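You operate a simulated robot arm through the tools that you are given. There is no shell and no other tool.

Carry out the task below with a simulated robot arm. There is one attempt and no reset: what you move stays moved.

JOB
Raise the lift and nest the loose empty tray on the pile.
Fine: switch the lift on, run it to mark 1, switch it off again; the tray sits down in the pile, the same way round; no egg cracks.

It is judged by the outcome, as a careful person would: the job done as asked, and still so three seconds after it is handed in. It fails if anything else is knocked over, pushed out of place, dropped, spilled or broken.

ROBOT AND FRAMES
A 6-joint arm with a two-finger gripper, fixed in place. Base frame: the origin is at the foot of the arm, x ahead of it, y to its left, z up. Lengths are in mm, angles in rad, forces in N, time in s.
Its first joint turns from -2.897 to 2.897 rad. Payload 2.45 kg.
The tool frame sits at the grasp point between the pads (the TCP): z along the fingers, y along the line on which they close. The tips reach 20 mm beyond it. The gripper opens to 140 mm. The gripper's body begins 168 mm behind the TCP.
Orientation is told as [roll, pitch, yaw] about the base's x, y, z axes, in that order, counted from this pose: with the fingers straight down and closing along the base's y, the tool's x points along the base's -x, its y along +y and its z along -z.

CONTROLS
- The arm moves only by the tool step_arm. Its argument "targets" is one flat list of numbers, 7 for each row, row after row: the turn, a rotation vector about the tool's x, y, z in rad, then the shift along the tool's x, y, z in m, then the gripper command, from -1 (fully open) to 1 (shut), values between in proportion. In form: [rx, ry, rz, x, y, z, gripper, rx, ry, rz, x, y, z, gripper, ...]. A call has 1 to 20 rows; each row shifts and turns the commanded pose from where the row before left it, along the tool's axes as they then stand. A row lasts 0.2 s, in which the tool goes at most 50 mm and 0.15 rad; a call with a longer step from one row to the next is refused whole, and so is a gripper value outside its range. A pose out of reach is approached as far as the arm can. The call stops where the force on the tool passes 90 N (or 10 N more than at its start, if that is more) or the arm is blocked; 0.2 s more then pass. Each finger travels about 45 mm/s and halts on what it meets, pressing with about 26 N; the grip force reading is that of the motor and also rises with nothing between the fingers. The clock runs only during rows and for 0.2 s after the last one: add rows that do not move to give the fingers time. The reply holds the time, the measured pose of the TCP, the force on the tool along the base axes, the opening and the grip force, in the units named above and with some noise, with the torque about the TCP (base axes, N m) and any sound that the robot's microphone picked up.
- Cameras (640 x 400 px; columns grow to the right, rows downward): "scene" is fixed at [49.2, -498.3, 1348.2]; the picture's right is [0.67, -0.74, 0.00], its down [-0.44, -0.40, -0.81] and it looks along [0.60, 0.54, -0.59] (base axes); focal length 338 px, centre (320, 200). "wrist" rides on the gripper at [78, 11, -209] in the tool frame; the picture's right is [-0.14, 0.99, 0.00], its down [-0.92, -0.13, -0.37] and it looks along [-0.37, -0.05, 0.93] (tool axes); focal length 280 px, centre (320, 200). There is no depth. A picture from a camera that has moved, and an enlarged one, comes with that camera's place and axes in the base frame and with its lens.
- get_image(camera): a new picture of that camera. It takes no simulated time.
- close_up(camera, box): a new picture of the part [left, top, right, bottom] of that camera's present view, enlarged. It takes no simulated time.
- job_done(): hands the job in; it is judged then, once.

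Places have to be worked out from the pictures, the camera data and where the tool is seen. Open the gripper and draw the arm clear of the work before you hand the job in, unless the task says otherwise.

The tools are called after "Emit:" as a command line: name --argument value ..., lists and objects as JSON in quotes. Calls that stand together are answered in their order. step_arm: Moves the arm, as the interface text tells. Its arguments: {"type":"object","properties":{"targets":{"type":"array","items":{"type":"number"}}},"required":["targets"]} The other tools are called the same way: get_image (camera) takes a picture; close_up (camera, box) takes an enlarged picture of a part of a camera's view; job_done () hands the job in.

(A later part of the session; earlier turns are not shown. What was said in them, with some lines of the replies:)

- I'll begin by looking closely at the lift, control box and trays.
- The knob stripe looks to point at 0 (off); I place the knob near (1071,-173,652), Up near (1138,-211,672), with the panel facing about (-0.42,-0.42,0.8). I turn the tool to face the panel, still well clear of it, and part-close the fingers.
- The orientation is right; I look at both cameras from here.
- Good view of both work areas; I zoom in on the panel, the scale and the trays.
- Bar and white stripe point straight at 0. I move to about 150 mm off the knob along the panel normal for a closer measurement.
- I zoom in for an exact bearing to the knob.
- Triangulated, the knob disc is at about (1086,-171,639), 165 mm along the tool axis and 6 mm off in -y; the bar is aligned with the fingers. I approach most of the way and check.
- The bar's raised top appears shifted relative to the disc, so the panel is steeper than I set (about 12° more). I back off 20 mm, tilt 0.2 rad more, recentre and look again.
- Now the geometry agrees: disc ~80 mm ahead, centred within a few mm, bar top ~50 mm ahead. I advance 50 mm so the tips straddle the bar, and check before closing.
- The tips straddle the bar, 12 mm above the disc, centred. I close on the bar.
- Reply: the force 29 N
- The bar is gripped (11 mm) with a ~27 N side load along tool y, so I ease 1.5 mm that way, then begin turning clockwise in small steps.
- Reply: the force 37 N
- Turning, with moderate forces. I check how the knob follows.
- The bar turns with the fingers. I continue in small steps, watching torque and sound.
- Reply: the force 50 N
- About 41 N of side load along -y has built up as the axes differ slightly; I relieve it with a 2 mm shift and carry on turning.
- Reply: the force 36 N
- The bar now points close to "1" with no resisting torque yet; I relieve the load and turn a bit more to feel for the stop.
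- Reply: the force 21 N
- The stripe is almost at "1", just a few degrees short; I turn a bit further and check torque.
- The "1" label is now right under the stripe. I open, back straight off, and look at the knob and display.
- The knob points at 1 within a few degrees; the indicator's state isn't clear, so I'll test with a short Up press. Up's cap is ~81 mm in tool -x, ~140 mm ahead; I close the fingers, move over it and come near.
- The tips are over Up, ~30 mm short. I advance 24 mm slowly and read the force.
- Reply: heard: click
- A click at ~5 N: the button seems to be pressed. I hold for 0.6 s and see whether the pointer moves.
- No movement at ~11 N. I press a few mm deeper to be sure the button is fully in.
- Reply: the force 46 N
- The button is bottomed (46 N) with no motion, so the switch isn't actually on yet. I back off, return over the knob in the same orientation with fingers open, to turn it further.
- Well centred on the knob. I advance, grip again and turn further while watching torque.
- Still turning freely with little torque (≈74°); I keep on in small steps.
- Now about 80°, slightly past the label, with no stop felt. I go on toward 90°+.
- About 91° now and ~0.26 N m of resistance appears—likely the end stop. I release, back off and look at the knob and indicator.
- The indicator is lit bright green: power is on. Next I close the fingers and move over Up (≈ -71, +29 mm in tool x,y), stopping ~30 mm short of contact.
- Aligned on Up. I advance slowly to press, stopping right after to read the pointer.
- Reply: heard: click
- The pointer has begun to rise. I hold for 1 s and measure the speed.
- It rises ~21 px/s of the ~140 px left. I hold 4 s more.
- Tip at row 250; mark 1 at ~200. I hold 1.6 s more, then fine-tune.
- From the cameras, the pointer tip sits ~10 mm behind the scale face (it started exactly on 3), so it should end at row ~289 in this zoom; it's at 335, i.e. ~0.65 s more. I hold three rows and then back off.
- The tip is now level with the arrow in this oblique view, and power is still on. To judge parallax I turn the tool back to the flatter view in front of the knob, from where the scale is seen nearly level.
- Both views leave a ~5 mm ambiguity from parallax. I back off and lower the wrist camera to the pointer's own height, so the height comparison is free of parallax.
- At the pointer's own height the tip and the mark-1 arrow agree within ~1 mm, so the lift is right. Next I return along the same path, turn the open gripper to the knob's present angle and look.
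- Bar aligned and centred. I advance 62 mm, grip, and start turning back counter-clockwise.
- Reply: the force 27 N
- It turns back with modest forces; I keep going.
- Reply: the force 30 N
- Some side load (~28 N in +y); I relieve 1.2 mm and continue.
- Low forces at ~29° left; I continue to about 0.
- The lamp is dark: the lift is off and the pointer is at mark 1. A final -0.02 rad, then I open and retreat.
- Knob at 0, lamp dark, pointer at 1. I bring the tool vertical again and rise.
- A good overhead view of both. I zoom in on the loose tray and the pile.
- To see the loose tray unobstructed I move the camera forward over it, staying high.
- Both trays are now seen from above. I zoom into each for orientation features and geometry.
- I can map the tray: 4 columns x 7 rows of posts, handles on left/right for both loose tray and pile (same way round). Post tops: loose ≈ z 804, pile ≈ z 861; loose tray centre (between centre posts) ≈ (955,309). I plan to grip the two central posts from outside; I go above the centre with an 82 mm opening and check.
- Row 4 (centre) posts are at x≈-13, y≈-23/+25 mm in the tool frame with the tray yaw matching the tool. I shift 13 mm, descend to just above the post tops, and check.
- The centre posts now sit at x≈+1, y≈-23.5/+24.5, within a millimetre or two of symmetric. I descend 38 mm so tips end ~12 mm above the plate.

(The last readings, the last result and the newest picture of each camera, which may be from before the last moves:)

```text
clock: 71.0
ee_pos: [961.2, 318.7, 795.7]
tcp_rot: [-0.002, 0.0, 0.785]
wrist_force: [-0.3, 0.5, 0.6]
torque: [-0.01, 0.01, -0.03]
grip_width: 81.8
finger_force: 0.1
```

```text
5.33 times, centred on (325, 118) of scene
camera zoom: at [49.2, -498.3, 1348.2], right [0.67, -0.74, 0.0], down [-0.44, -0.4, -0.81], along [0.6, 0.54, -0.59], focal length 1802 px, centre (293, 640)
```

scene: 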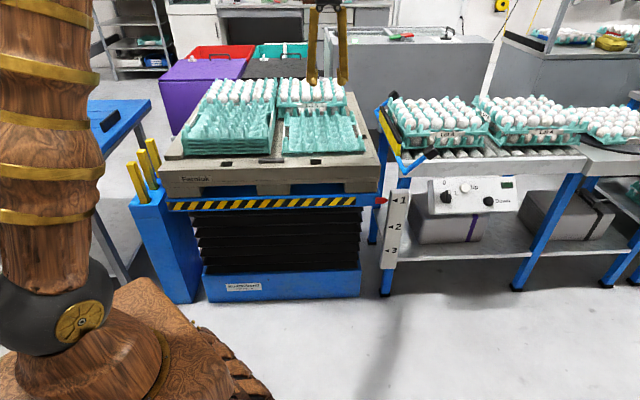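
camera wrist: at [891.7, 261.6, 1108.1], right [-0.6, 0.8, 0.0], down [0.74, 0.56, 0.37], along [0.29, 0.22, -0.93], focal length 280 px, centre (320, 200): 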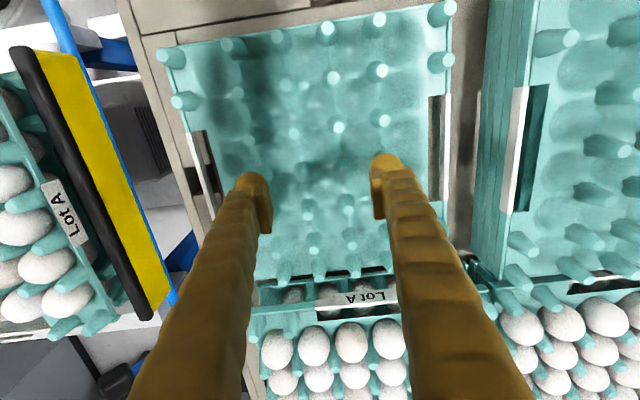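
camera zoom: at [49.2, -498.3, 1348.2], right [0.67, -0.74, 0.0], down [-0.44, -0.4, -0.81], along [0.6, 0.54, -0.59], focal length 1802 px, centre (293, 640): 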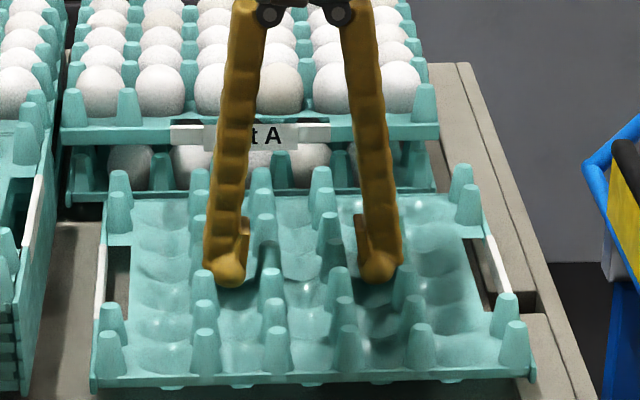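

Fingers straddle the two central posts symmetrically. I close the grip.

Emit:
step_arm --targets '[0, 0, 0, 0, 0, 0, 1, 0, 0, 0, 0, 0, 0, 1, 0, 0, 0, 0, 0, 0, 1, 0, 0, 0, 0, 0, 0, 1]'

Emit:
close_up --camera "wrist" --box '[200, 60, 440, 240]'

Emit:
close_up --camera "scene" --box '[270, 80, 380, 155]'

```text
clock: 72.0
ee_pos: [962.5, 318.9, 797.8]
tcp_rot: [-0.003, 0.0, 0.785]
wrist_force: [-0.7, -0.4, -0.4]
torque: [0.02, -0.01, 0.07]
grip_width: 61.7
finger_force: 25.9
```

```text
2.22 times, centred on (320, 150) of wrist
camera zoom: at [899.3, 270.6, 1005.3], right [-0.6, 0.8, 0.0], down [0.74, 0.56, 0.37], along [0.29, 0.22, -0.93], focal length 623 px, centre (320, 311)
```

zoom: 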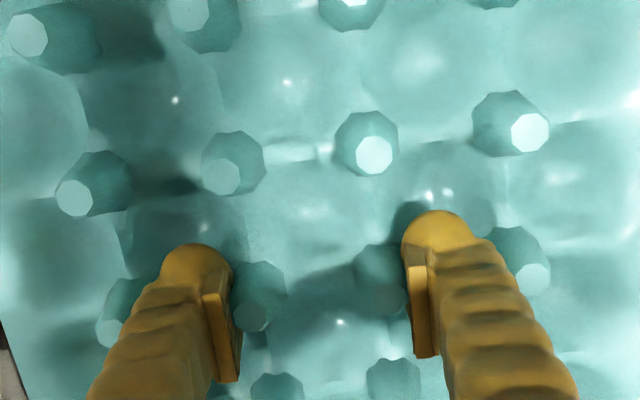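

```text
5.33 times, centred on (325, 118) of scene
camera zoom: at [49.2, -498.3, 1348.2], right [0.67, -0.74, 0.0], down [-0.44, -0.4, -0.81], along [0.6, 0.54, -0.59], focal length 1802 px, centre (293, 640)
```

zoom: 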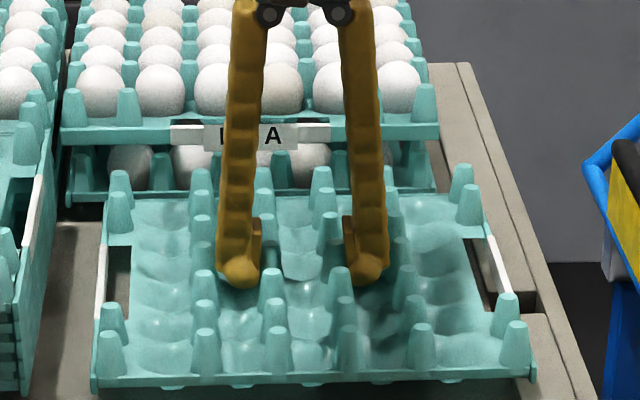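

Held at 61.7 mm with full grip force and balanced load. I lift 12 mm slowly and check that the tray follows level.

Emit:
step_arm --targets '[0, 0, 0, 0, 0, 0, 1, 0, 0, 0, 0, 0, -0.004, 1, 0, 0, 0, 0, 0, -0.004, 1, 0, 0, 0, 0, 0, -0.004, 1, 0, 0, 0, 0, 0, 0, 1]'

Emit:
close_up --camera "scene" --box '[270, 80, 380, 155]'

Emit:
close_up --camera "wrist" --box '[200, 60, 440, 240]'

```text
clock: 73.2
ee_pos: [962.4, 317.8, 808.2]
tcp_rot: [-0.002, 0.002, 0.785]
wrist_force: [-0.2, 0.4, -0.2]
torque: [0.02, 0.04, 0.01]
grip_width: 61.7
finger_force: 26.1
```

```text
5.33 times, centred on (325, 118) of scene
camera zoom: at [49.2, -498.3, 1348.2], right [0.67, -0.74, 0.0], down [-0.44, -0.4, -0.81], along [0.6, 0.54, -0.59], focal length 1802 px, centre (293, 640)
```

zoom: 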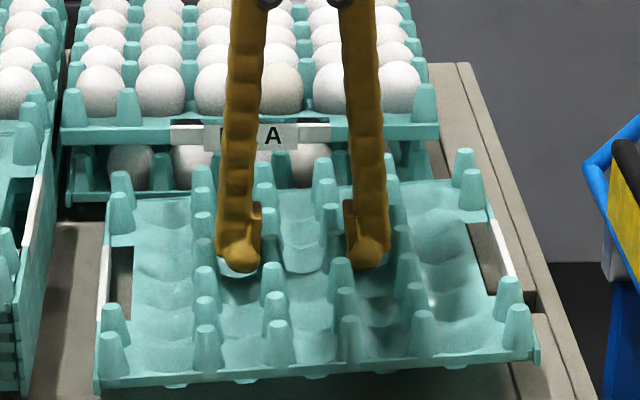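

```text
2.22 times, centred on (320, 150) of wrist
camera zoom: at [899.4, 270.5, 1017.4], right [-0.6, 0.8, 0.0], down [0.74, 0.56, 0.37], along [0.29, 0.22, -0.93], focal length 623 px, centre (320, 311)
```

zoom: 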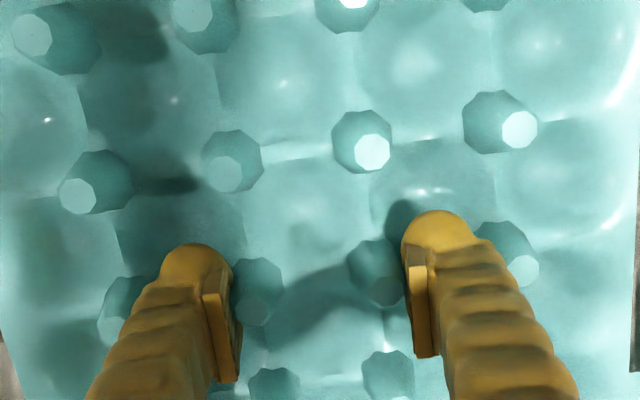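

The right side rose but the left edge seems to stay down: tilt of ~3°. Before going on I look at what the left edge does.

Emit:
close_up --camera "scene" --box '[260, 100, 330, 160]'

Emit:
get_image --camera "wrist"

Emit:
close_up --camera "wrist" --box '[380, 0, 540, 120]'

```text
6.67 times, centred on (295, 130) of scene
camera zoom: at [49.2, -498.3, 1348.2], right [0.67, -0.74, 0.0], down [-0.44, -0.4, -0.81], along [0.6, 0.54, -0.59], focal length 2252 px, centre (487, 667)
```

zoom: 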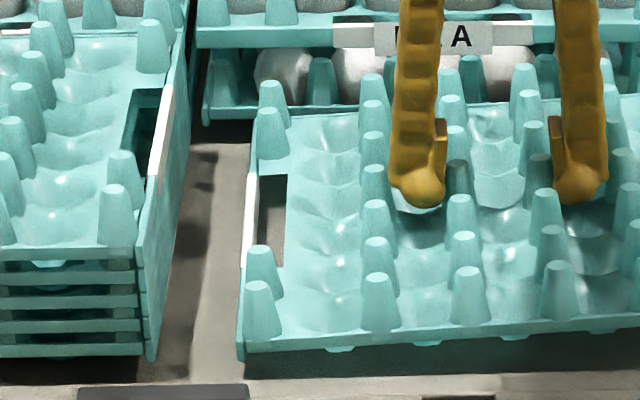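

```text
taken
camera wrist: at [899.4, 270.5, 1017.4], right [-0.6, 0.8, 0.0], down [0.74, 0.56, 0.37], along [0.29, 0.22, -0.93], focal length 280 px, centre (320, 200)
```

wrist: 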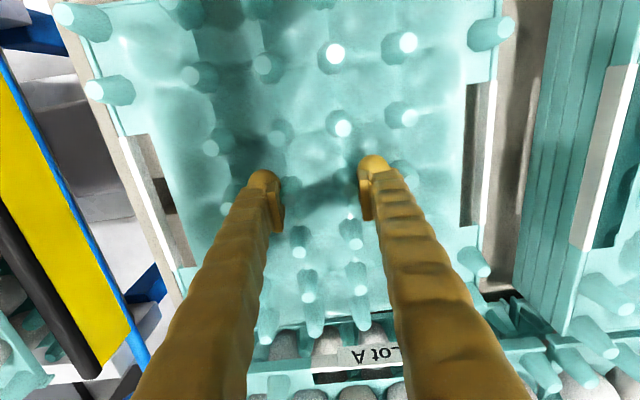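

```text
3.33 times, centred on (460, 60) of wrist
camera zoom: at [899.4, 270.5, 1017.4], right [-0.6, 0.8, 0.0], down [0.74, 0.56, 0.37], along [0.29, 0.22, -0.93], focal length 935 px, centre (-147, 667)
```

zoom: 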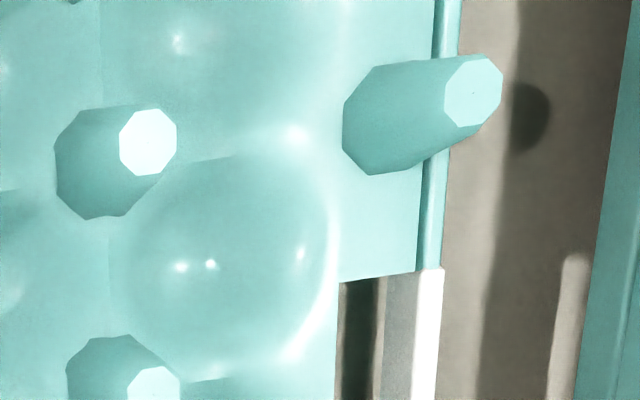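

Nothing seems to catch the left edge. I lift another 8 mm to see whether the tilt grows.

Emit:
step_arm --targets '[0, 0, 0, 0, 0, -0.004, 1, 0, 0, 0, 0, 0, -0.004, 1, 0, 0, 0, 0, 0, 0, 1]'

Emit:
close_up --camera "scene" --box '[270, 80, 380, 155]'

```text
clock: 74.0
ee_pos: [961.3, 318.7, 817.0]
tcp_rot: [-0.002, 0.0, 0.785]
wrist_force: [-0.3, 0.3, -1.4]
torque: [-0.03, 0.01, -0.02]
grip_width: 61.9
finger_force: 26.0
```

```text
5.33 times, centred on (325, 118) of scene
camera zoom: at [49.2, -498.3, 1348.2], right [0.67, -0.74, 0.0], down [-0.44, -0.4, -0.81], along [0.6, 0.54, -0.59], focal length 1802 px, centre (293, 640)
```

zoom: 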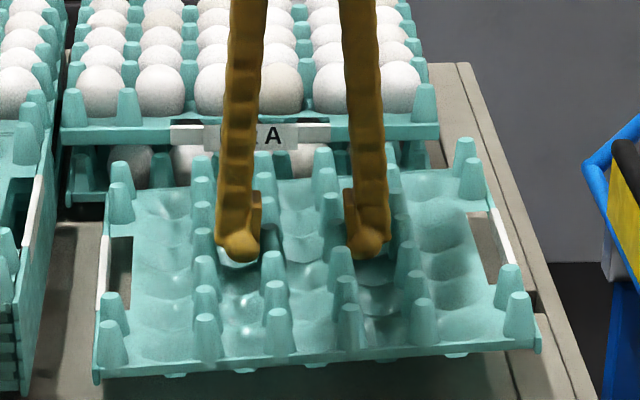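

The left edge now lifts as well: the grasp is stable with a constant ~3.7° tilt. I level the tray by turning the tool -0.065 rad about its x, and raise a bit.

Emit:
step_arm --targets '[0, 0, 0, 0, 0, -0.008, 1, -0.02, 0, 0, 0, 0, -0.008, 1, -0.02, 0, 0, 0, 0, -0.008, 1, -0.025, 0, 0, 0, 0, -0.008, 1, 0, 0, 0, 0, 0, 0, 1]'

Emit:
close_up --camera "scene" --box '[270, 70, 380, 145]'

Emit:
get_image --camera "wrist"

```text
clock: 75.2
ee_pos: [962.1, 317.9, 848.2]
tcp_rot: [0.064, 0.0, 0.785]
wrist_force: [-0.7, -0.3, -2.2]
torque: [0.0, 0.01, -0.02]
grip_width: 61.8
finger_force: 26.1
```

```text
5.33 times, centred on (325, 108) of scene
camera zoom: at [49.2, -498.3, 1348.2], right [0.67, -0.74, 0.0], down [-0.44, -0.4, -0.81], along [0.6, 0.54, -0.59], focal length 1802 px, centre (293, 693)
```

zoom: 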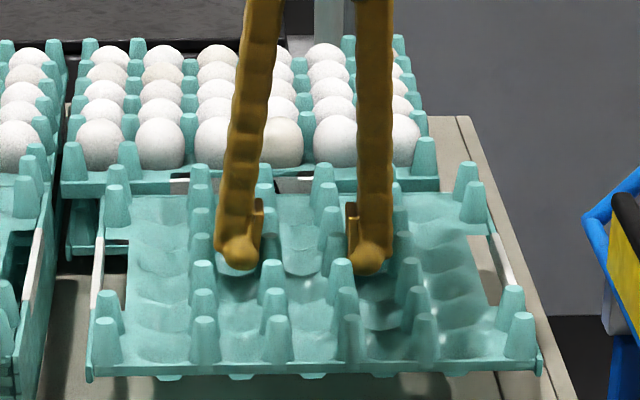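

```text
taken
camera wrist: at [909.2, 260.6, 1057.9], right [-0.6, 0.8, 0.06], down [0.76, 0.54, 0.36], along [0.25, 0.26, -0.93], focal length 280 px, centre (320, 200)
```

wrist: 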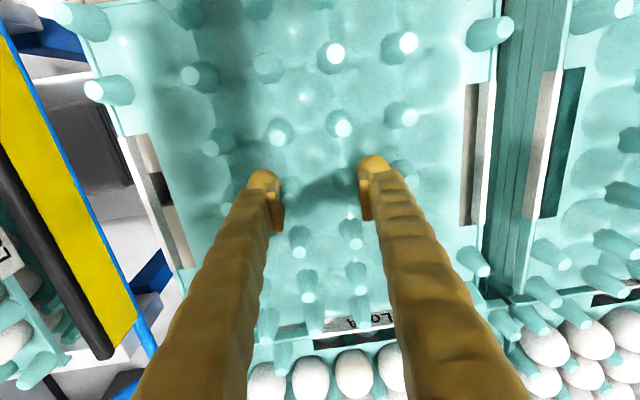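

Nearly level (within ~0.01 rad). I raise it steadily to clear the pile's posts.

Emit:
step_arm --targets '[0.008, 0, 0, 0, 0, -0.008, 1, 0, 0, 0, 0, 0, -0.013, 1, 0, 0, 0, 0, 0, -0.015, 1, 0, 0, 0, 0, 0, -0.015, 1, 0, 0, 0, 0, 0, -0.015, 1, 0, 0, 0, 0, 0, -0.015, 1, 0, 0, 0, 0, 0, -0.015, 1, 0, 0, 0, 0, 0, -0.015, 1, 0, 0, 0, 0, 0, -0.013, 1, 0, 0, 0, 0, 0, -0.008, 1, 0, 0, 0, 0, 0, 0, 1]'

Emit:
get_image --camera "scene"

Emit:
close_up --camera "scene" --box '[170, 40, 390, 170]'

```text
clock: 77.6
ee_pos: [966.8, 312.7, 980.5]
tcp_rot: [0.057, -0.001, 0.785]
wrist_force: [0.3, 0.6, -2.6]
torque: [0.03, -0.03, 0.02]
grip_width: 61.7
finger_force: 25.7
```

```text
taken
```

scene: 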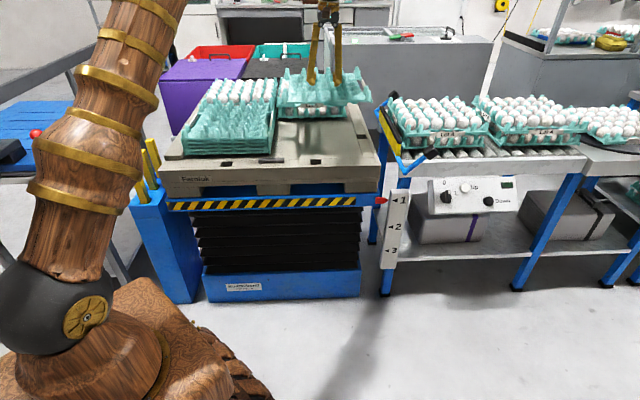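

```text
2.91 times, centred on (280, 105) of scene
camera zoom: at [49.2, -498.3, 1348.2], right [0.67, -0.74, 0.0], down [-0.44, -0.4, -0.81], along [0.6, 0.54, -0.59], focal length 983 px, centre (436, 476)
```

zoom: 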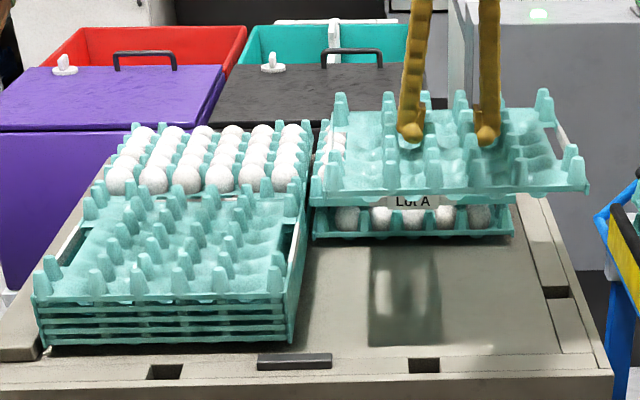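

Held well (about 0.26 kg). The front edge looks slightly higher on the right; I zoom to measure the tilt.

Emit:
close_up --camera "scene" --box '[270, 60, 380, 130]'

Emit:
get_image --camera "wrist"

```text
5.71 times, centred on (325, 95) of scene
camera zoom: at [49.2, -498.3, 1348.2], right [0.67, -0.74, 0.0], down [-0.44, -0.4, -0.81], along [0.6, 0.54, -0.59], focal length 1931 px, centre (291, 800)
```

zoom: 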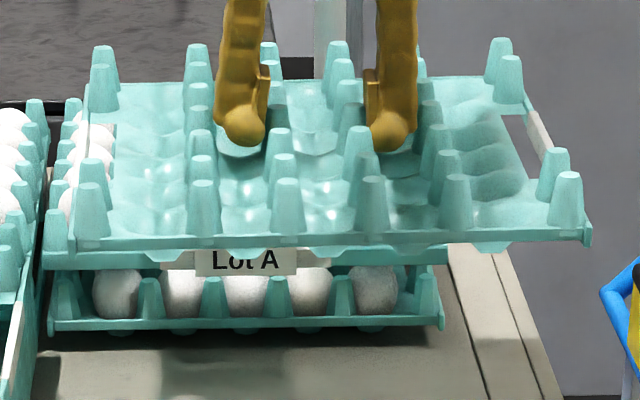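

```text
taken
camera wrist: at [913.8, 256.5, 1189.7], right [-0.6, 0.8, 0.06], down [0.76, 0.55, 0.36], along [0.26, 0.26, -0.93], focal length 280 px, centre (320, 200)
```

wrist: 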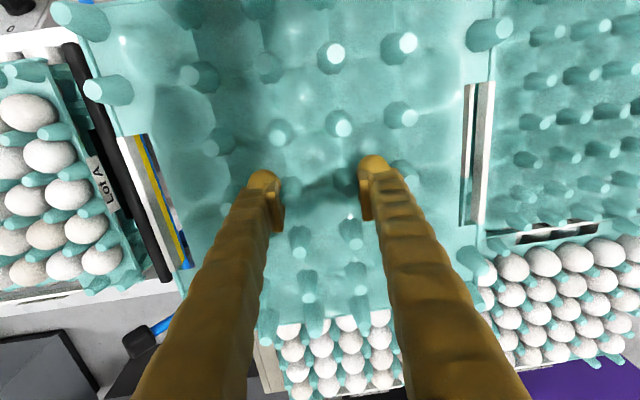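

Level within ~0.01 rad both ways. The pile centre is ~346 mm along tool +y; I carry the tray over it smoothly at this height.

Emit:
step_arm --targets '[0, 0, 0, 0, 0.01, 0.00057, 1, 0, 0, 0, 0, 0.02, 0.00114, 1, 0, 0, 0, 0, 0.03, 0.00171, 1, 0, 0, 0, 0, 0.03, 0.00171, 1, 0, 0, 0, 0, 0.03, 0.00171, 1, 0, 0, 0, 0, 0.03, 0.00171, 1, 0, 0, 0, 0, 0.03, 0.00171, 1, 0, 0, 0, 0, 0.03, 0.00171, 1, 0, 0, 0, 0, 0.03, 0.00171, 1, 0, 0, 0, 0, 0.03, 0.00171, 1, 0, 0, 0, 0, 0.03, 0.00171, 1, 0, 0, 0, 0.001, 0.026, 0.00148, 1, 0, 0, 0, 0, 0.014, 0.0008, 1, 0, 0, 0, 0, 0.006, 0.00034, 1, 0, 0, 0, 0, 0, 0, 1]'

Emit:
get_image --camera "wrist"

Emit:
close_up --camera "scene" --box '[150, 40, 310, 170]'

```text
clock: 80.8
ee_pos: [721.7, 557.4, 980.7]
tcp_rot: [0.056, 0.001, 0.786]
wrist_force: [0.5, -0.4, -1.4]
torque: [0.0, -0.03, -0.02]
grip_width: 61.7
finger_force: 25.8
```

```text
taken
camera wrist: at [667.3, 501.2, 1189.1], right [-0.6, 0.8, 0.06], down [0.76, 0.55, 0.36], along [0.26, 0.26, -0.93], focal length 280 px, centre (320, 200)
```

wrist: 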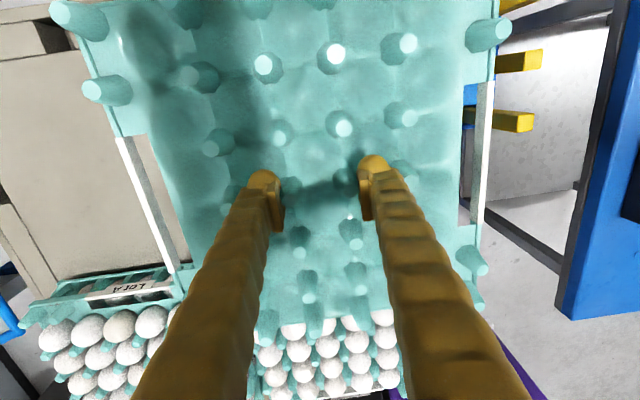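

```text
3.08 times, centred on (230, 105) of scene
camera zoom: at [49.2, -498.3, 1348.2], right [0.67, -0.74, 0.0], down [-0.44, -0.4, -0.81], along [0.6, 0.54, -0.59], focal length 1040 px, centre (597, 492)
```

zoom: 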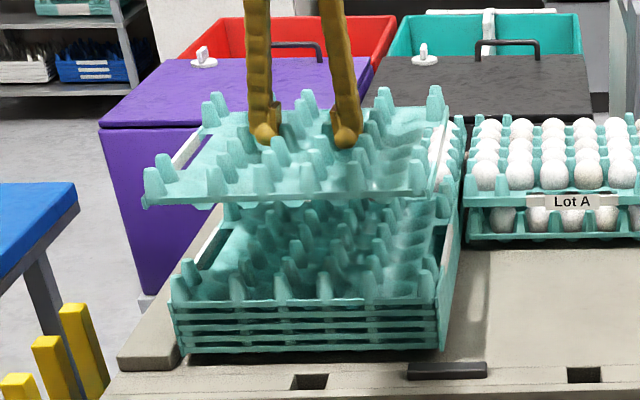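

Tray is over the pile. I take detailed close-ups to check registration of the corner posts before lowering.

Emit:
close_up --camera "scene" --box '[180, 60, 280, 160]'

Emit:
close_up --camera "scene" --box '[180, 70, 235, 160]'

Emit:
close_up --camera "scene" --box '[230, 60, 285, 150]'

```text
4.00 times, centred on (230, 110) of scene
camera zoom: at [49.2, -498.3, 1348.2], right [0.67, -0.74, 0.0], down [-0.44, -0.4, -0.81], along [0.6, 0.54, -0.59], focal length 1352 px, centre (680, 560)
```

zoom: 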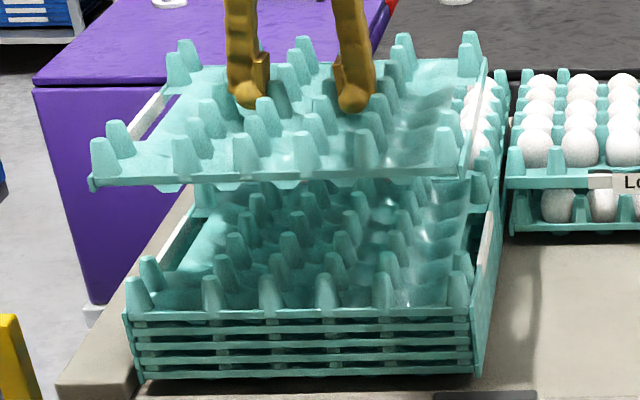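

```text
4.44 times, centred on (208, 115) of scene
camera zoom: at [49.2, -498.3, 1348.2], right [0.67, -0.74, 0.0], down [-0.44, -0.4, -0.81], along [0.6, 0.54, -0.59], focal length 1502 px, centre (820, 578)
```

zoom: 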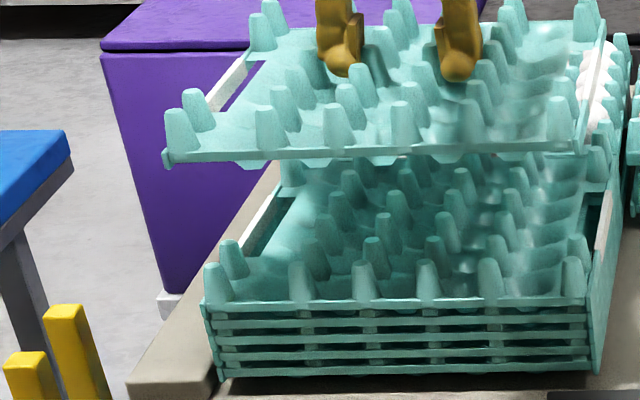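

```text
4.44 times, centred on (258, 105) of scene
camera zoom: at [49.2, -498.3, 1348.2], right [0.67, -0.74, 0.0], down [-0.44, -0.4, -0.81], along [0.6, 0.54, -0.59], focal length 1502 px, centre (598, 622)
```

zoom: 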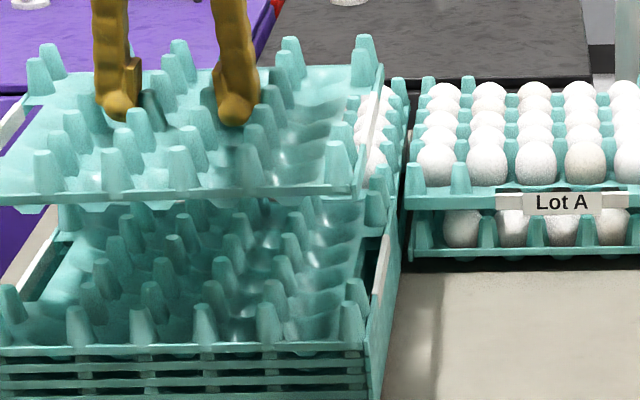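

I measure the held posts relative to the tool from the wrist camera.

Emit:
close_up --camera "wrist" --box '[200, 0, 440, 180]'

Emit:
close_up --camera "wrist" --box '[200, 180, 440, 360]'

```text
2.22 times, centred on (320, 90) of wrist
camera zoom: at [667.3, 501.2, 1189.1], right [-0.6, 0.8, 0.06], down [0.76, 0.55, 0.36], along [0.26, 0.26, -0.93], focal length 623 px, centre (320, 444)
```

zoom: 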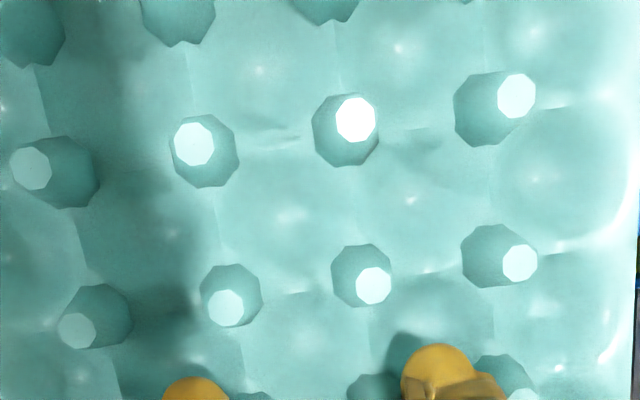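

```text
2.22 times, centred on (320, 270) of wrist
camera zoom: at [667.3, 501.2, 1189.1], right [-0.6, 0.8, 0.06], down [0.76, 0.55, 0.36], along [0.26, 0.26, -0.93], focal length 623 px, centre (320, 44)
```

zoom: 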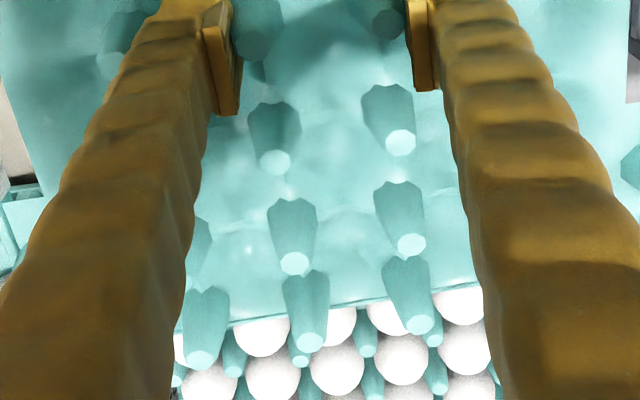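

Held tray centre computes to ≈(722,557.7) vs pile ≈(721,557): aligned to ~1–2 mm, yaw matching, posts ~4 mm above TCP; final TCP z should be ≈ 871. I lower 70 mm first and check.

Emit:
step_arm --targets '[0, 0, 0, 0, -0.00057, 0.00998, 1, 0, 0, 0, 0, -0.00086, 0.01497, 1, 0, 0, 0, 0, -0.00086, 0.01497, 1, 0, 0, 0, 0, -0.00086, 0.01497, 1, 0, 0, 0, 0, -0.00057, 0.00998, 1, 0, 0, 0, 0, -0.00029, 0.005, 1, 0, 0, 0, 0, 0, 0, 1]'

Emit:
close_up --camera "scene" --box '[180, 70, 280, 160]'

Emit:
get_image --camera "wrist"

```text
clock: 82.4
ee_pos: [721.3, 557.7, 909.2]
tcp_rot: [0.055, 0.0, 0.786]
wrist_force: [0.4, -0.5, -1.7]
torque: [-0.02, -0.01, -0.02]
grip_width: 62.0
finger_force: 25.6
```

```text
4.44 times, centred on (230, 115) of scene
camera zoom: at [49.2, -498.3, 1348.2], right [0.67, -0.74, 0.0], down [-0.44, -0.4, -0.81], along [0.6, 0.54, -0.59], focal length 1502 px, centre (720, 578)
```

zoom: 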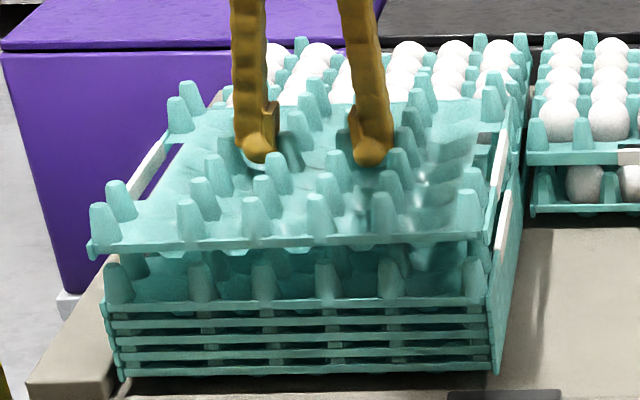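

```text
taken
camera wrist: at [667.3, 500.9, 1119.0], right [-0.6, 0.8, 0.06], down [0.76, 0.55, 0.36], along [0.26, 0.26, -0.93], focal length 280 px, centre (320, 200)
```

wrist: 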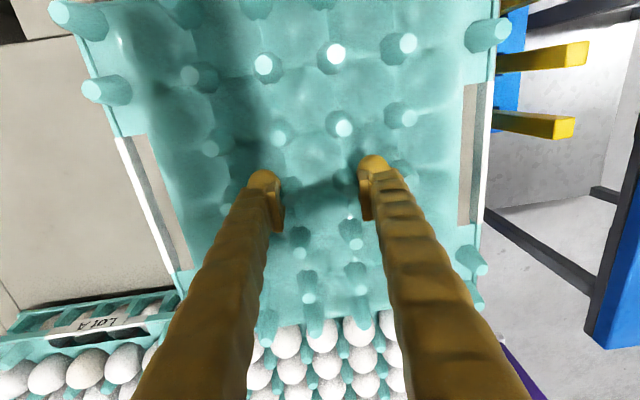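

I zoom on front corners to measure the remaining relative tilt and offset precisely.

Emit:
close_up --camera "scene" --box '[180, 105, 230, 150]'

Emit:
close_up --camera "scene" --box '[235, 95, 285, 140]'

```text
8.89 times, centred on (205, 128) of scene
camera zoom: at [49.2, -498.3, 1348.2], right [0.67, -0.74, 0.0], down [-0.44, -0.4, -0.81], along [0.6, 0.54, -0.59], focal length 3003 px, centre (1342, 844)
```

zoom: 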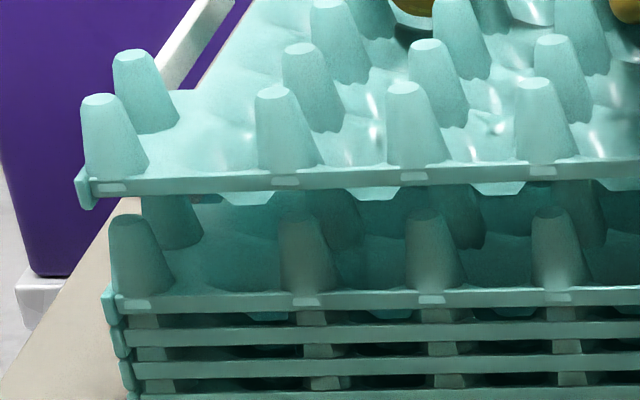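

```text
8.89 times, centred on (260, 118) of scene
camera zoom: at [49.2, -498.3, 1348.2], right [0.67, -0.74, 0.0], down [-0.44, -0.4, -0.81], along [0.6, 0.54, -0.59], focal length 3003 px, centre (853, 933)
```

zoom: 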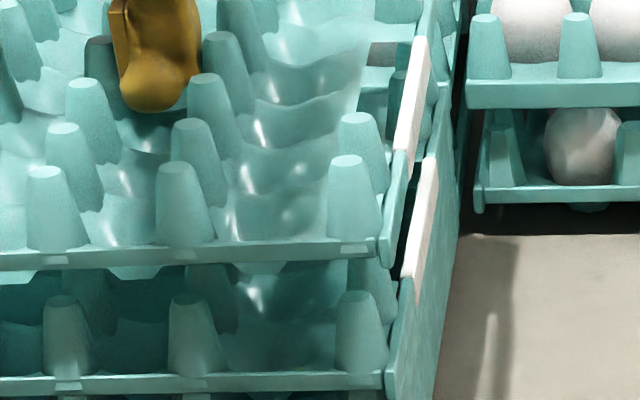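

Relative tilt is ~0.024 rad (left low); offsets are within ~2 mm. I level by -0.022 rad and lower 15 mm to where the posts start entering.

Emit:
step_arm --targets '[-0.011, 0, 0, 0, 0, 0, 1, -0.011, 0, 0, 0, 0, 0, 1, 0, 0, 0, 0, -0.00038, 0.005, 1, 0, 0, 0, 0, -0.00038, 0.005, 1, 0, 0, 0, 0, -0.00038, 0.005, 1, 0, 0, 0, 0, 0, 0, 1]'

Emit:
close_up --camera "scene" --box '[180, 105, 230, 150]'

Emit:
close_up --camera "scene" --box '[235, 95, 285, 140]'

```text
clock: 83.8
ee_pos: [721.7, 556.6, 894.6]
tcp_rot: [0.076, 0.001, 0.784]
wrist_force: [0.9, -0.4, -1.9]
torque: [0.01, 0.0, -0.04]
grip_width: 61.7
finger_force: 25.7
```

```text
8.89 times, centred on (205, 128) of scene
camera zoom: at [49.2, -498.3, 1348.2], right [0.67, -0.74, 0.0], down [-0.44, -0.4, -0.81], along [0.6, 0.54, -0.59], focal length 3003 px, centre (1342, 844)
```

zoom: 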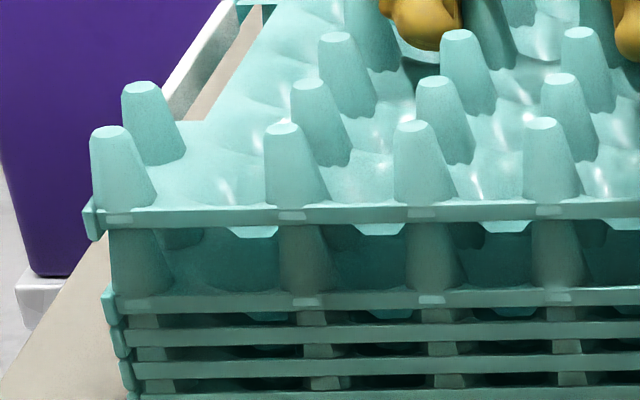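

```text
8.89 times, centred on (260, 118) of scene
camera zoom: at [49.2, -498.3, 1348.2], right [0.67, -0.74, 0.0], down [-0.44, -0.4, -0.81], along [0.6, 0.54, -0.59], focal length 3003 px, centre (853, 933)
```

zoom: 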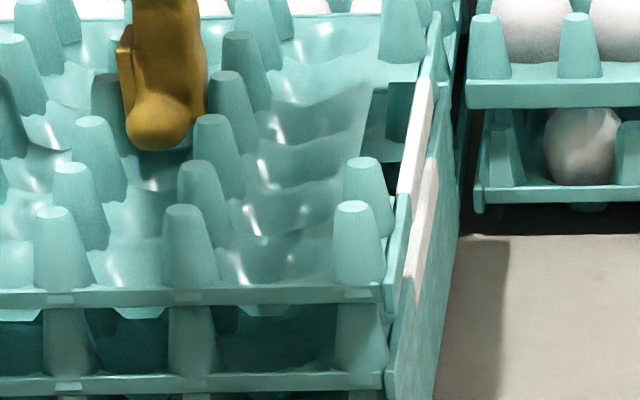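

Level and lined up; the pile's posts are entering from below. I lower another 12 mm gently while reading the force.

Emit:
step_arm --targets '[0, 0, 0, 0, -0.00023, 0.003, 1, 0, 0, 0, 0, -0.00023, 0.003, 1, 0, 0, 0, 0, -0.00023, 0.003, 1, 0, 0, 0, 0, -0.00023, 0.003, 1, 0, 0, 0, 0, 0, 0, 1]'

Emit:
close_up --camera "scene" --box '[180, 80, 280, 160]'

```text
clock: 85.0
ee_pos: [722.5, 556.4, 882.4]
tcp_rot: [0.077, 0.001, 0.785]
wrist_force: [-1.3, 2.3, -2.4]
torque: [0.21, 0.04, -0.25]
grip_width: 61.8
finger_force: 26.1
```

```text
5.00 times, centred on (230, 120) of scene
camera zoom: at [49.2, -498.3, 1348.2], right [0.67, -0.74, 0.0], down [-0.44, -0.4, -0.81], along [0.6, 0.54, -0.59], focal length 1689 px, centre (770, 600)
```

zoom: 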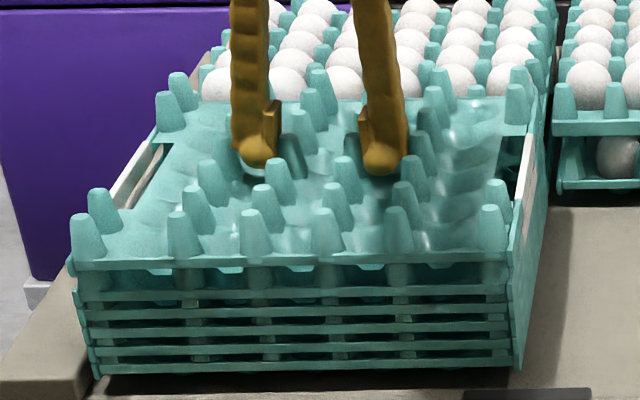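

A light side contact (+2.5 N in tool +y) suggests the tray wants ~1 mm in +y; I give it that and lower 6 mm more.

Emit:
step_arm --targets '[0, 0, 0, 0, 0.001, 0, 1, 0, 0, 0, 0, -0.00015, 0.002, 1, 0, 0, 0, 0, -0.00015, 0.002, 1, 0, 0, 0, 0, -0.00015, 0.002, 1, 0, 0, 0, 0, 0, 0, 1]'

Emit:
close_up --camera "scene" --box '[180, 80, 280, 160]'

```text
clock: 86.2
ee_pos: [721.9, 557.2, 877.2]
tcp_rot: [0.077, -0.002, 0.785]
wrist_force: [-0.6, -0.7, -1.8]
torque: [-0.01, -0.03, -0.01]
grip_width: 61.9
finger_force: 26.1
```

```text
5.00 times, centred on (230, 120) of scene
camera zoom: at [49.2, -498.3, 1348.2], right [0.67, -0.74, 0.0], down [-0.44, -0.4, -0.81], along [0.6, 0.54, -0.59], focal length 1689 px, centre (770, 600)
```

zoom: 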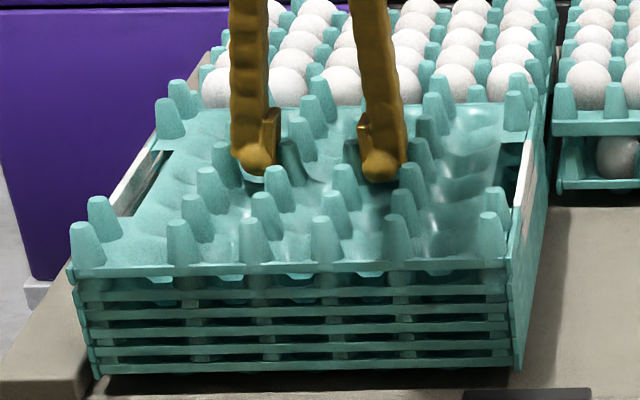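

Side load gone and the lip gap is nearly equal to the others. I lower in 1.5 mm steps until it bears.

Emit:
step_arm --targets '[0, 0, 0, 0, -0.00012, 0.0015, 1, 0, 0, 0, 0, -0.00012, 0.0015, 1, 0, 0, 0, 0, 0, 0, 1]'

Emit:
close_up --camera "scene" --box '[180, 105, 230, 150]'

Emit:
close_up --camera "scene" --box '[235, 100, 285, 145]'

```text
clock: 87.0
ee_pos: [720.1, 558.1, 875.2]
tcp_rot: [0.078, -0.001, 0.785]
wrist_force: [5.4, -2.6, 10.7]
torque: [-0.26, -0.36, 0.08]
grip_width: 61.9
finger_force: 25.6
```

```text
8.89 times, centred on (205, 128) of scene
camera zoom: at [49.2, -498.3, 1348.2], right [0.67, -0.74, 0.0], down [-0.44, -0.4, -0.81], along [0.6, 0.54, -0.59], focal length 3003 px, centre (1342, 844)
```

zoom: 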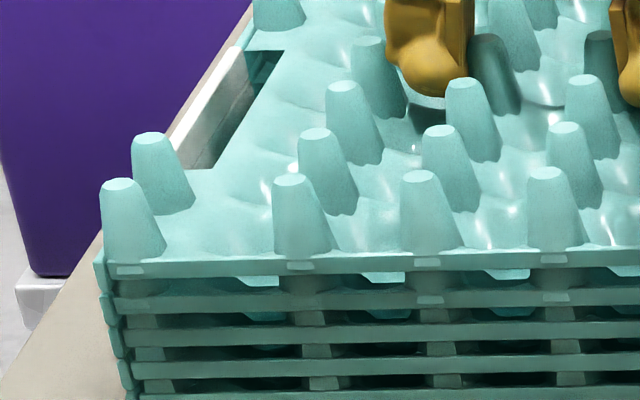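

```text
8.89 times, centred on (260, 122) of scene
camera zoom: at [49.2, -498.3, 1348.2], right [0.67, -0.74, 0.0], down [-0.44, -0.4, -0.81], along [0.6, 0.54, -0.59], focal length 3003 px, centre (853, 889)
```

zoom: 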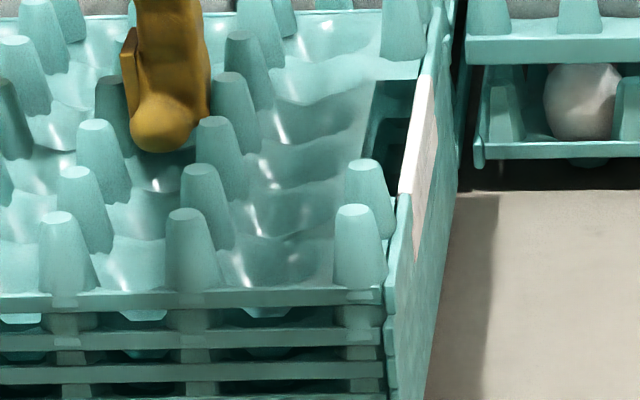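

It now bears (+11 N); left lip spacing matches the nested pitch, right is ~2 mm high. A small -0.008 rad to seat the right side, then I open gently to 76 mm.

Emit:
step_arm --targets '[-0.008, 0, 0, 0, 0, 0, 1, 0, 0, 0, 0, 0, 0, 1, 0, 0, 0, 0, 0, 0, 0.0, 0, 0, 0, 0, 0, 0, -0.086, 0, 0, 0, 0, 0, 0, -0.086, 0, 0, 0, 0, 0, 0, -0.086]'

Emit:
close_up --camera "scene" --box '[180, 105, 230, 150]'

Emit:
close_up --camera "scene" --box '[235, 100, 285, 145]'

Emit:
get_image --camera "wrist"

```text
clock: 88.4
ee_pos: [722.4, 558.4, 873.1]
tcp_rot: [0.086, 0.0, 0.786]
wrist_force: [0.0, -0.3, -0.2]
torque: [-0.01, 0.01, 0.0]
grip_width: 76.2
finger_force: 0.0
```

```text
8.89 times, centred on (205, 128) of scene
camera zoom: at [49.2, -498.3, 1348.2], right [0.67, -0.74, 0.0], down [-0.44, -0.4, -0.81], along [0.6, 0.54, -0.59], focal length 3003 px, centre (1342, 844)
```

zoom: 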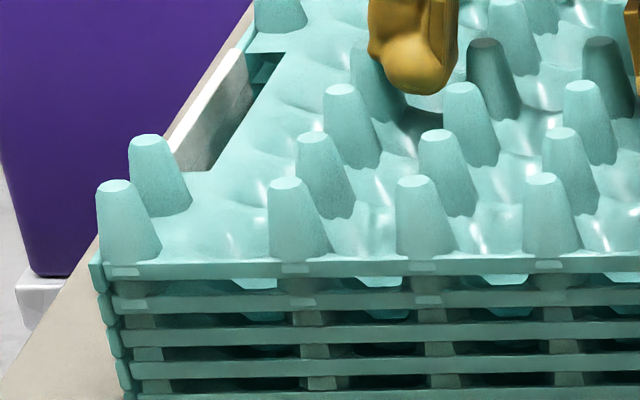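

```text
8.89 times, centred on (260, 122) of scene
camera zoom: at [49.2, -498.3, 1348.2], right [0.67, -0.74, 0.0], down [-0.44, -0.4, -0.81], along [0.6, 0.54, -0.59], focal length 3003 px, centre (853, 889)
```

zoom: 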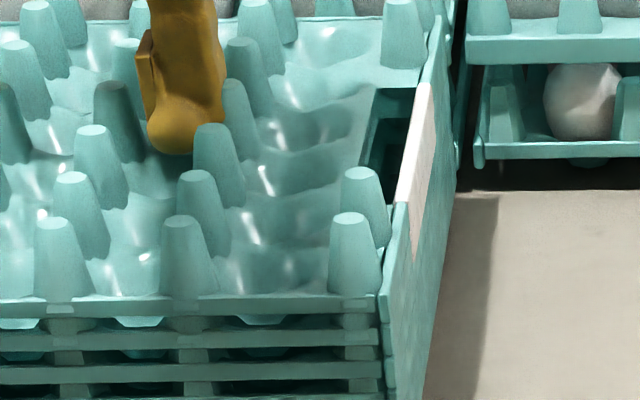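

```text
taken
camera wrist: at [671.1, 497.3, 1082.8], right [-0.6, 0.79, 0.08], down [0.76, 0.54, 0.36], along [0.24, 0.28, -0.93], focal length 280 px, centre (320, 200)
```

wrist: 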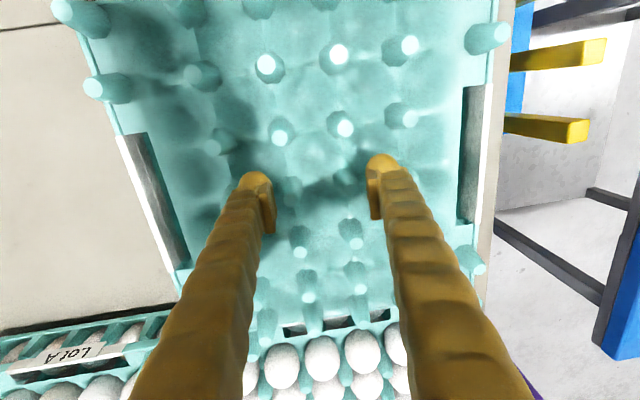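

The tray has settled: lip spacing is even on both sides (nested pitch). I raise the open fingers straight up out of the posts.

Emit:
step_arm --targets '[0, 0, 0, 0, 0.00086, -0.00996, -0.086, 0, 0, 0, 0, 0.00129, -0.01494, -0.086, 0, 0, 0, 0, 0.00172, -0.01992, -0.086, 0, 0, 0, 0, 0.00258, -0.02988, -0.086, 0.043, 0, 0, 0, 0, -0.03, -0.086, 0.043, 0, 0, 0, 0, -0.04, -0.086, 0, 0, 0, 0, 0, -0.04, -0.086, 0, 0, 0, 0, 0, -0.04, -0.086, 0, 0, 0, 0, 0, 0, -0.086]'

Emit:
get_image --camera "wrist"

Emit:
get_image --camera "scene"

Emit:
close_up --camera "scene" --box '[170, 70, 290, 160]'

```text
clock: 90.4
ee_pos: [724.1, 554.3, 1097.7]
tcp_rot: [0.0, 0.0, 0.788]
wrist_force: [0.0, -0.5, 0.4]
torque: [0.01, 0.01, 0.02]
grip_width: 76.1
finger_force: 0.0
```

```text
taken
camera wrist: at [660.8, 506.8, 1307.1], right [-0.6, 0.8, 0.0], down [0.74, 0.56, 0.37], along [0.29, 0.22, -0.93], focal length 280 px, centre (320, 200)
```

wrist: 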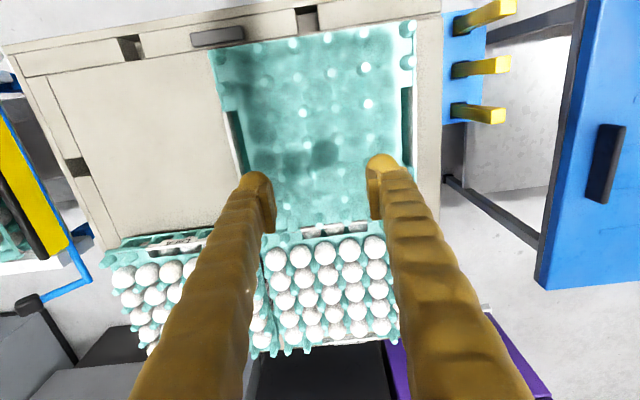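

```text
taken
```

scene: 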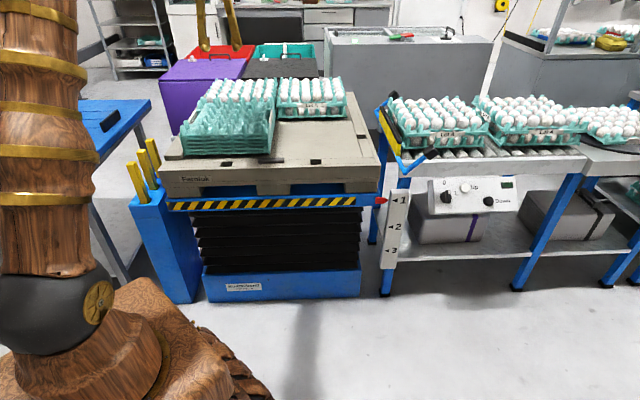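

```text
4.44 times, centred on (230, 115) of scene
camera zoom: at [49.2, -498.3, 1348.2], right [0.67, -0.74, 0.0], down [-0.44, -0.4, -0.81], along [0.6, 0.54, -0.59], focal length 1502 px, centre (720, 578)
```

zoom: 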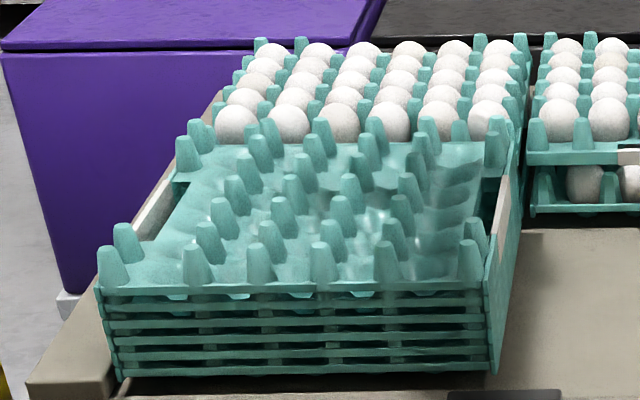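

Six evenly nested lips, arm clear. I check the back of the pile, the panel and the pointer once more.

Emit:
close_up --camera "wrist" --box '[200, 10, 430, 240]'

Emit:
close_up --camera "scene" --box '[370, 160, 530, 260]'

Emit:
close_up --camera "scene" --box '[180, 60, 360, 160]'

```text
1.74 times, centred on (315, 125) of wrist
camera zoom: at [660.8, 506.8, 1307.1], right [-0.6, 0.8, 0.0], down [0.74, 0.56, 0.37], along [0.29, 0.22, -0.93], focal length 488 px, centre (329, 330)
```

zoom: 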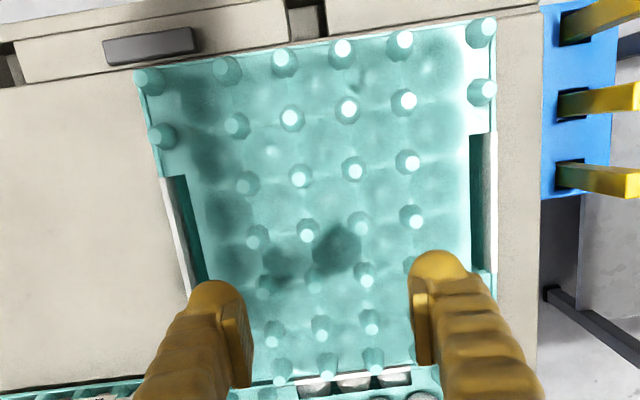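

```text
4.00 times, centred on (450, 210) of scene
camera zoom: at [49.2, -498.3, 1348.2], right [0.67, -0.74, 0.0], down [-0.44, -0.4, -0.81], along [0.6, 0.54, -0.59], focal length 1352 px, centre (-200, 160)
```

zoom: 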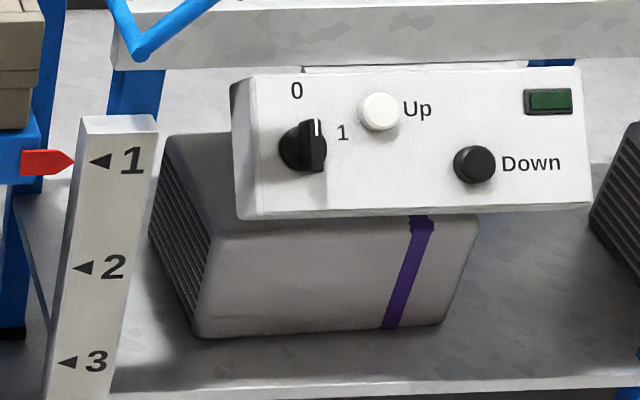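

```text
3.56 times, centred on (270, 110) of scene
camera zoom: at [49.2, -498.3, 1348.2], right [0.67, -0.74, 0.0], down [-0.44, -0.4, -0.81], along [0.6, 0.54, -0.59], focal length 1201 px, centre (498, 520)
```

zoom: 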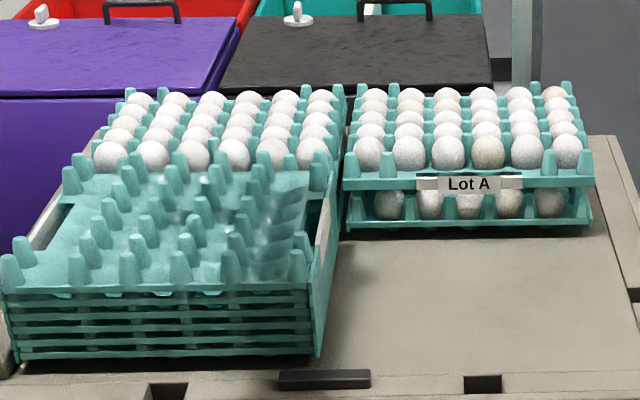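

Everything is in place: pile nested, knob at 0, lamp dark, pointer at 1, eggs intact. I draw the arm back, open fully, and then hand in.

Emit:
step_arm --targets '[0, 0, 0, 0.04, 0, 0, -0.5, 0, 0, 0, 0.045, 0, 0, -1, 0, 0, 0, 0.045, 0, 0, -1, 0, 0, 0, 0.045, 0, 0, -1, 0, 0, 0, 0.025, 0, 0, -1, 0, 0, 0, 0, 0, 0, -1, 0, 0, 0, 0, 0, 0, -1]'

Emit:
get_image --camera "scene"

```text
clock: 92.0
ee_pos: [581.6, 413.2, 1097.5]
tcp_rot: [-0.001, 0.0, 0.786]
wrist_force: [0.3, 0.5, -0.3]
torque: [0.0, -0.01, 0.02]
grip_width: 140.0
finger_force: 0.0
```

```text
taken
```

scene: 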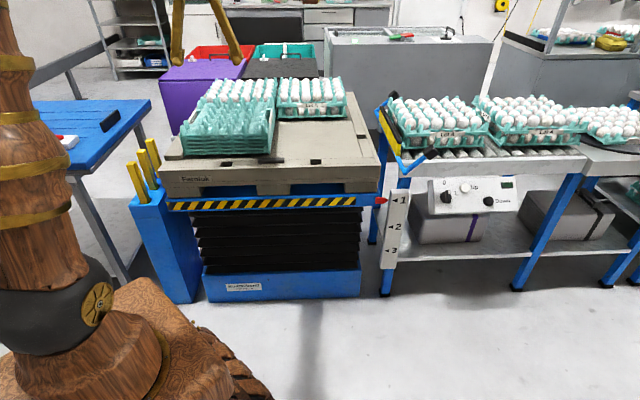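

The arm is clear, the gripper is open, and the scene is as asked; I hand the job in.

Emit:
job_done

```text
The job is handed in.
```

The lift is up at mark 1 and switched off, and the loose empty tray is nested on the pile. I've handed the job in.

- **Lift:** I switched it on at the knob, held Up until the pointer reached mark 1, and turned the knob back to 0. The pointer is within about 1 mm of the mark, and the indicator lamp is dark again.
- **Tray:** I picked it up by its two centre posts and set it on the pile the same way round. The gaps between the tray edges are even on both sides, so it is fully seated. It leaned about 4° when first lifted, and I levelled it before lowering.
- **Eggs and surroundings:** I saw no cracked eggs and nothing knocked over or moved.
- **Switch position:** pointing the knob at the "1" label did not power the lift. It came on only at about 90°, a little past the label.

The gripper is open and the arm is drawn back from the pallet.
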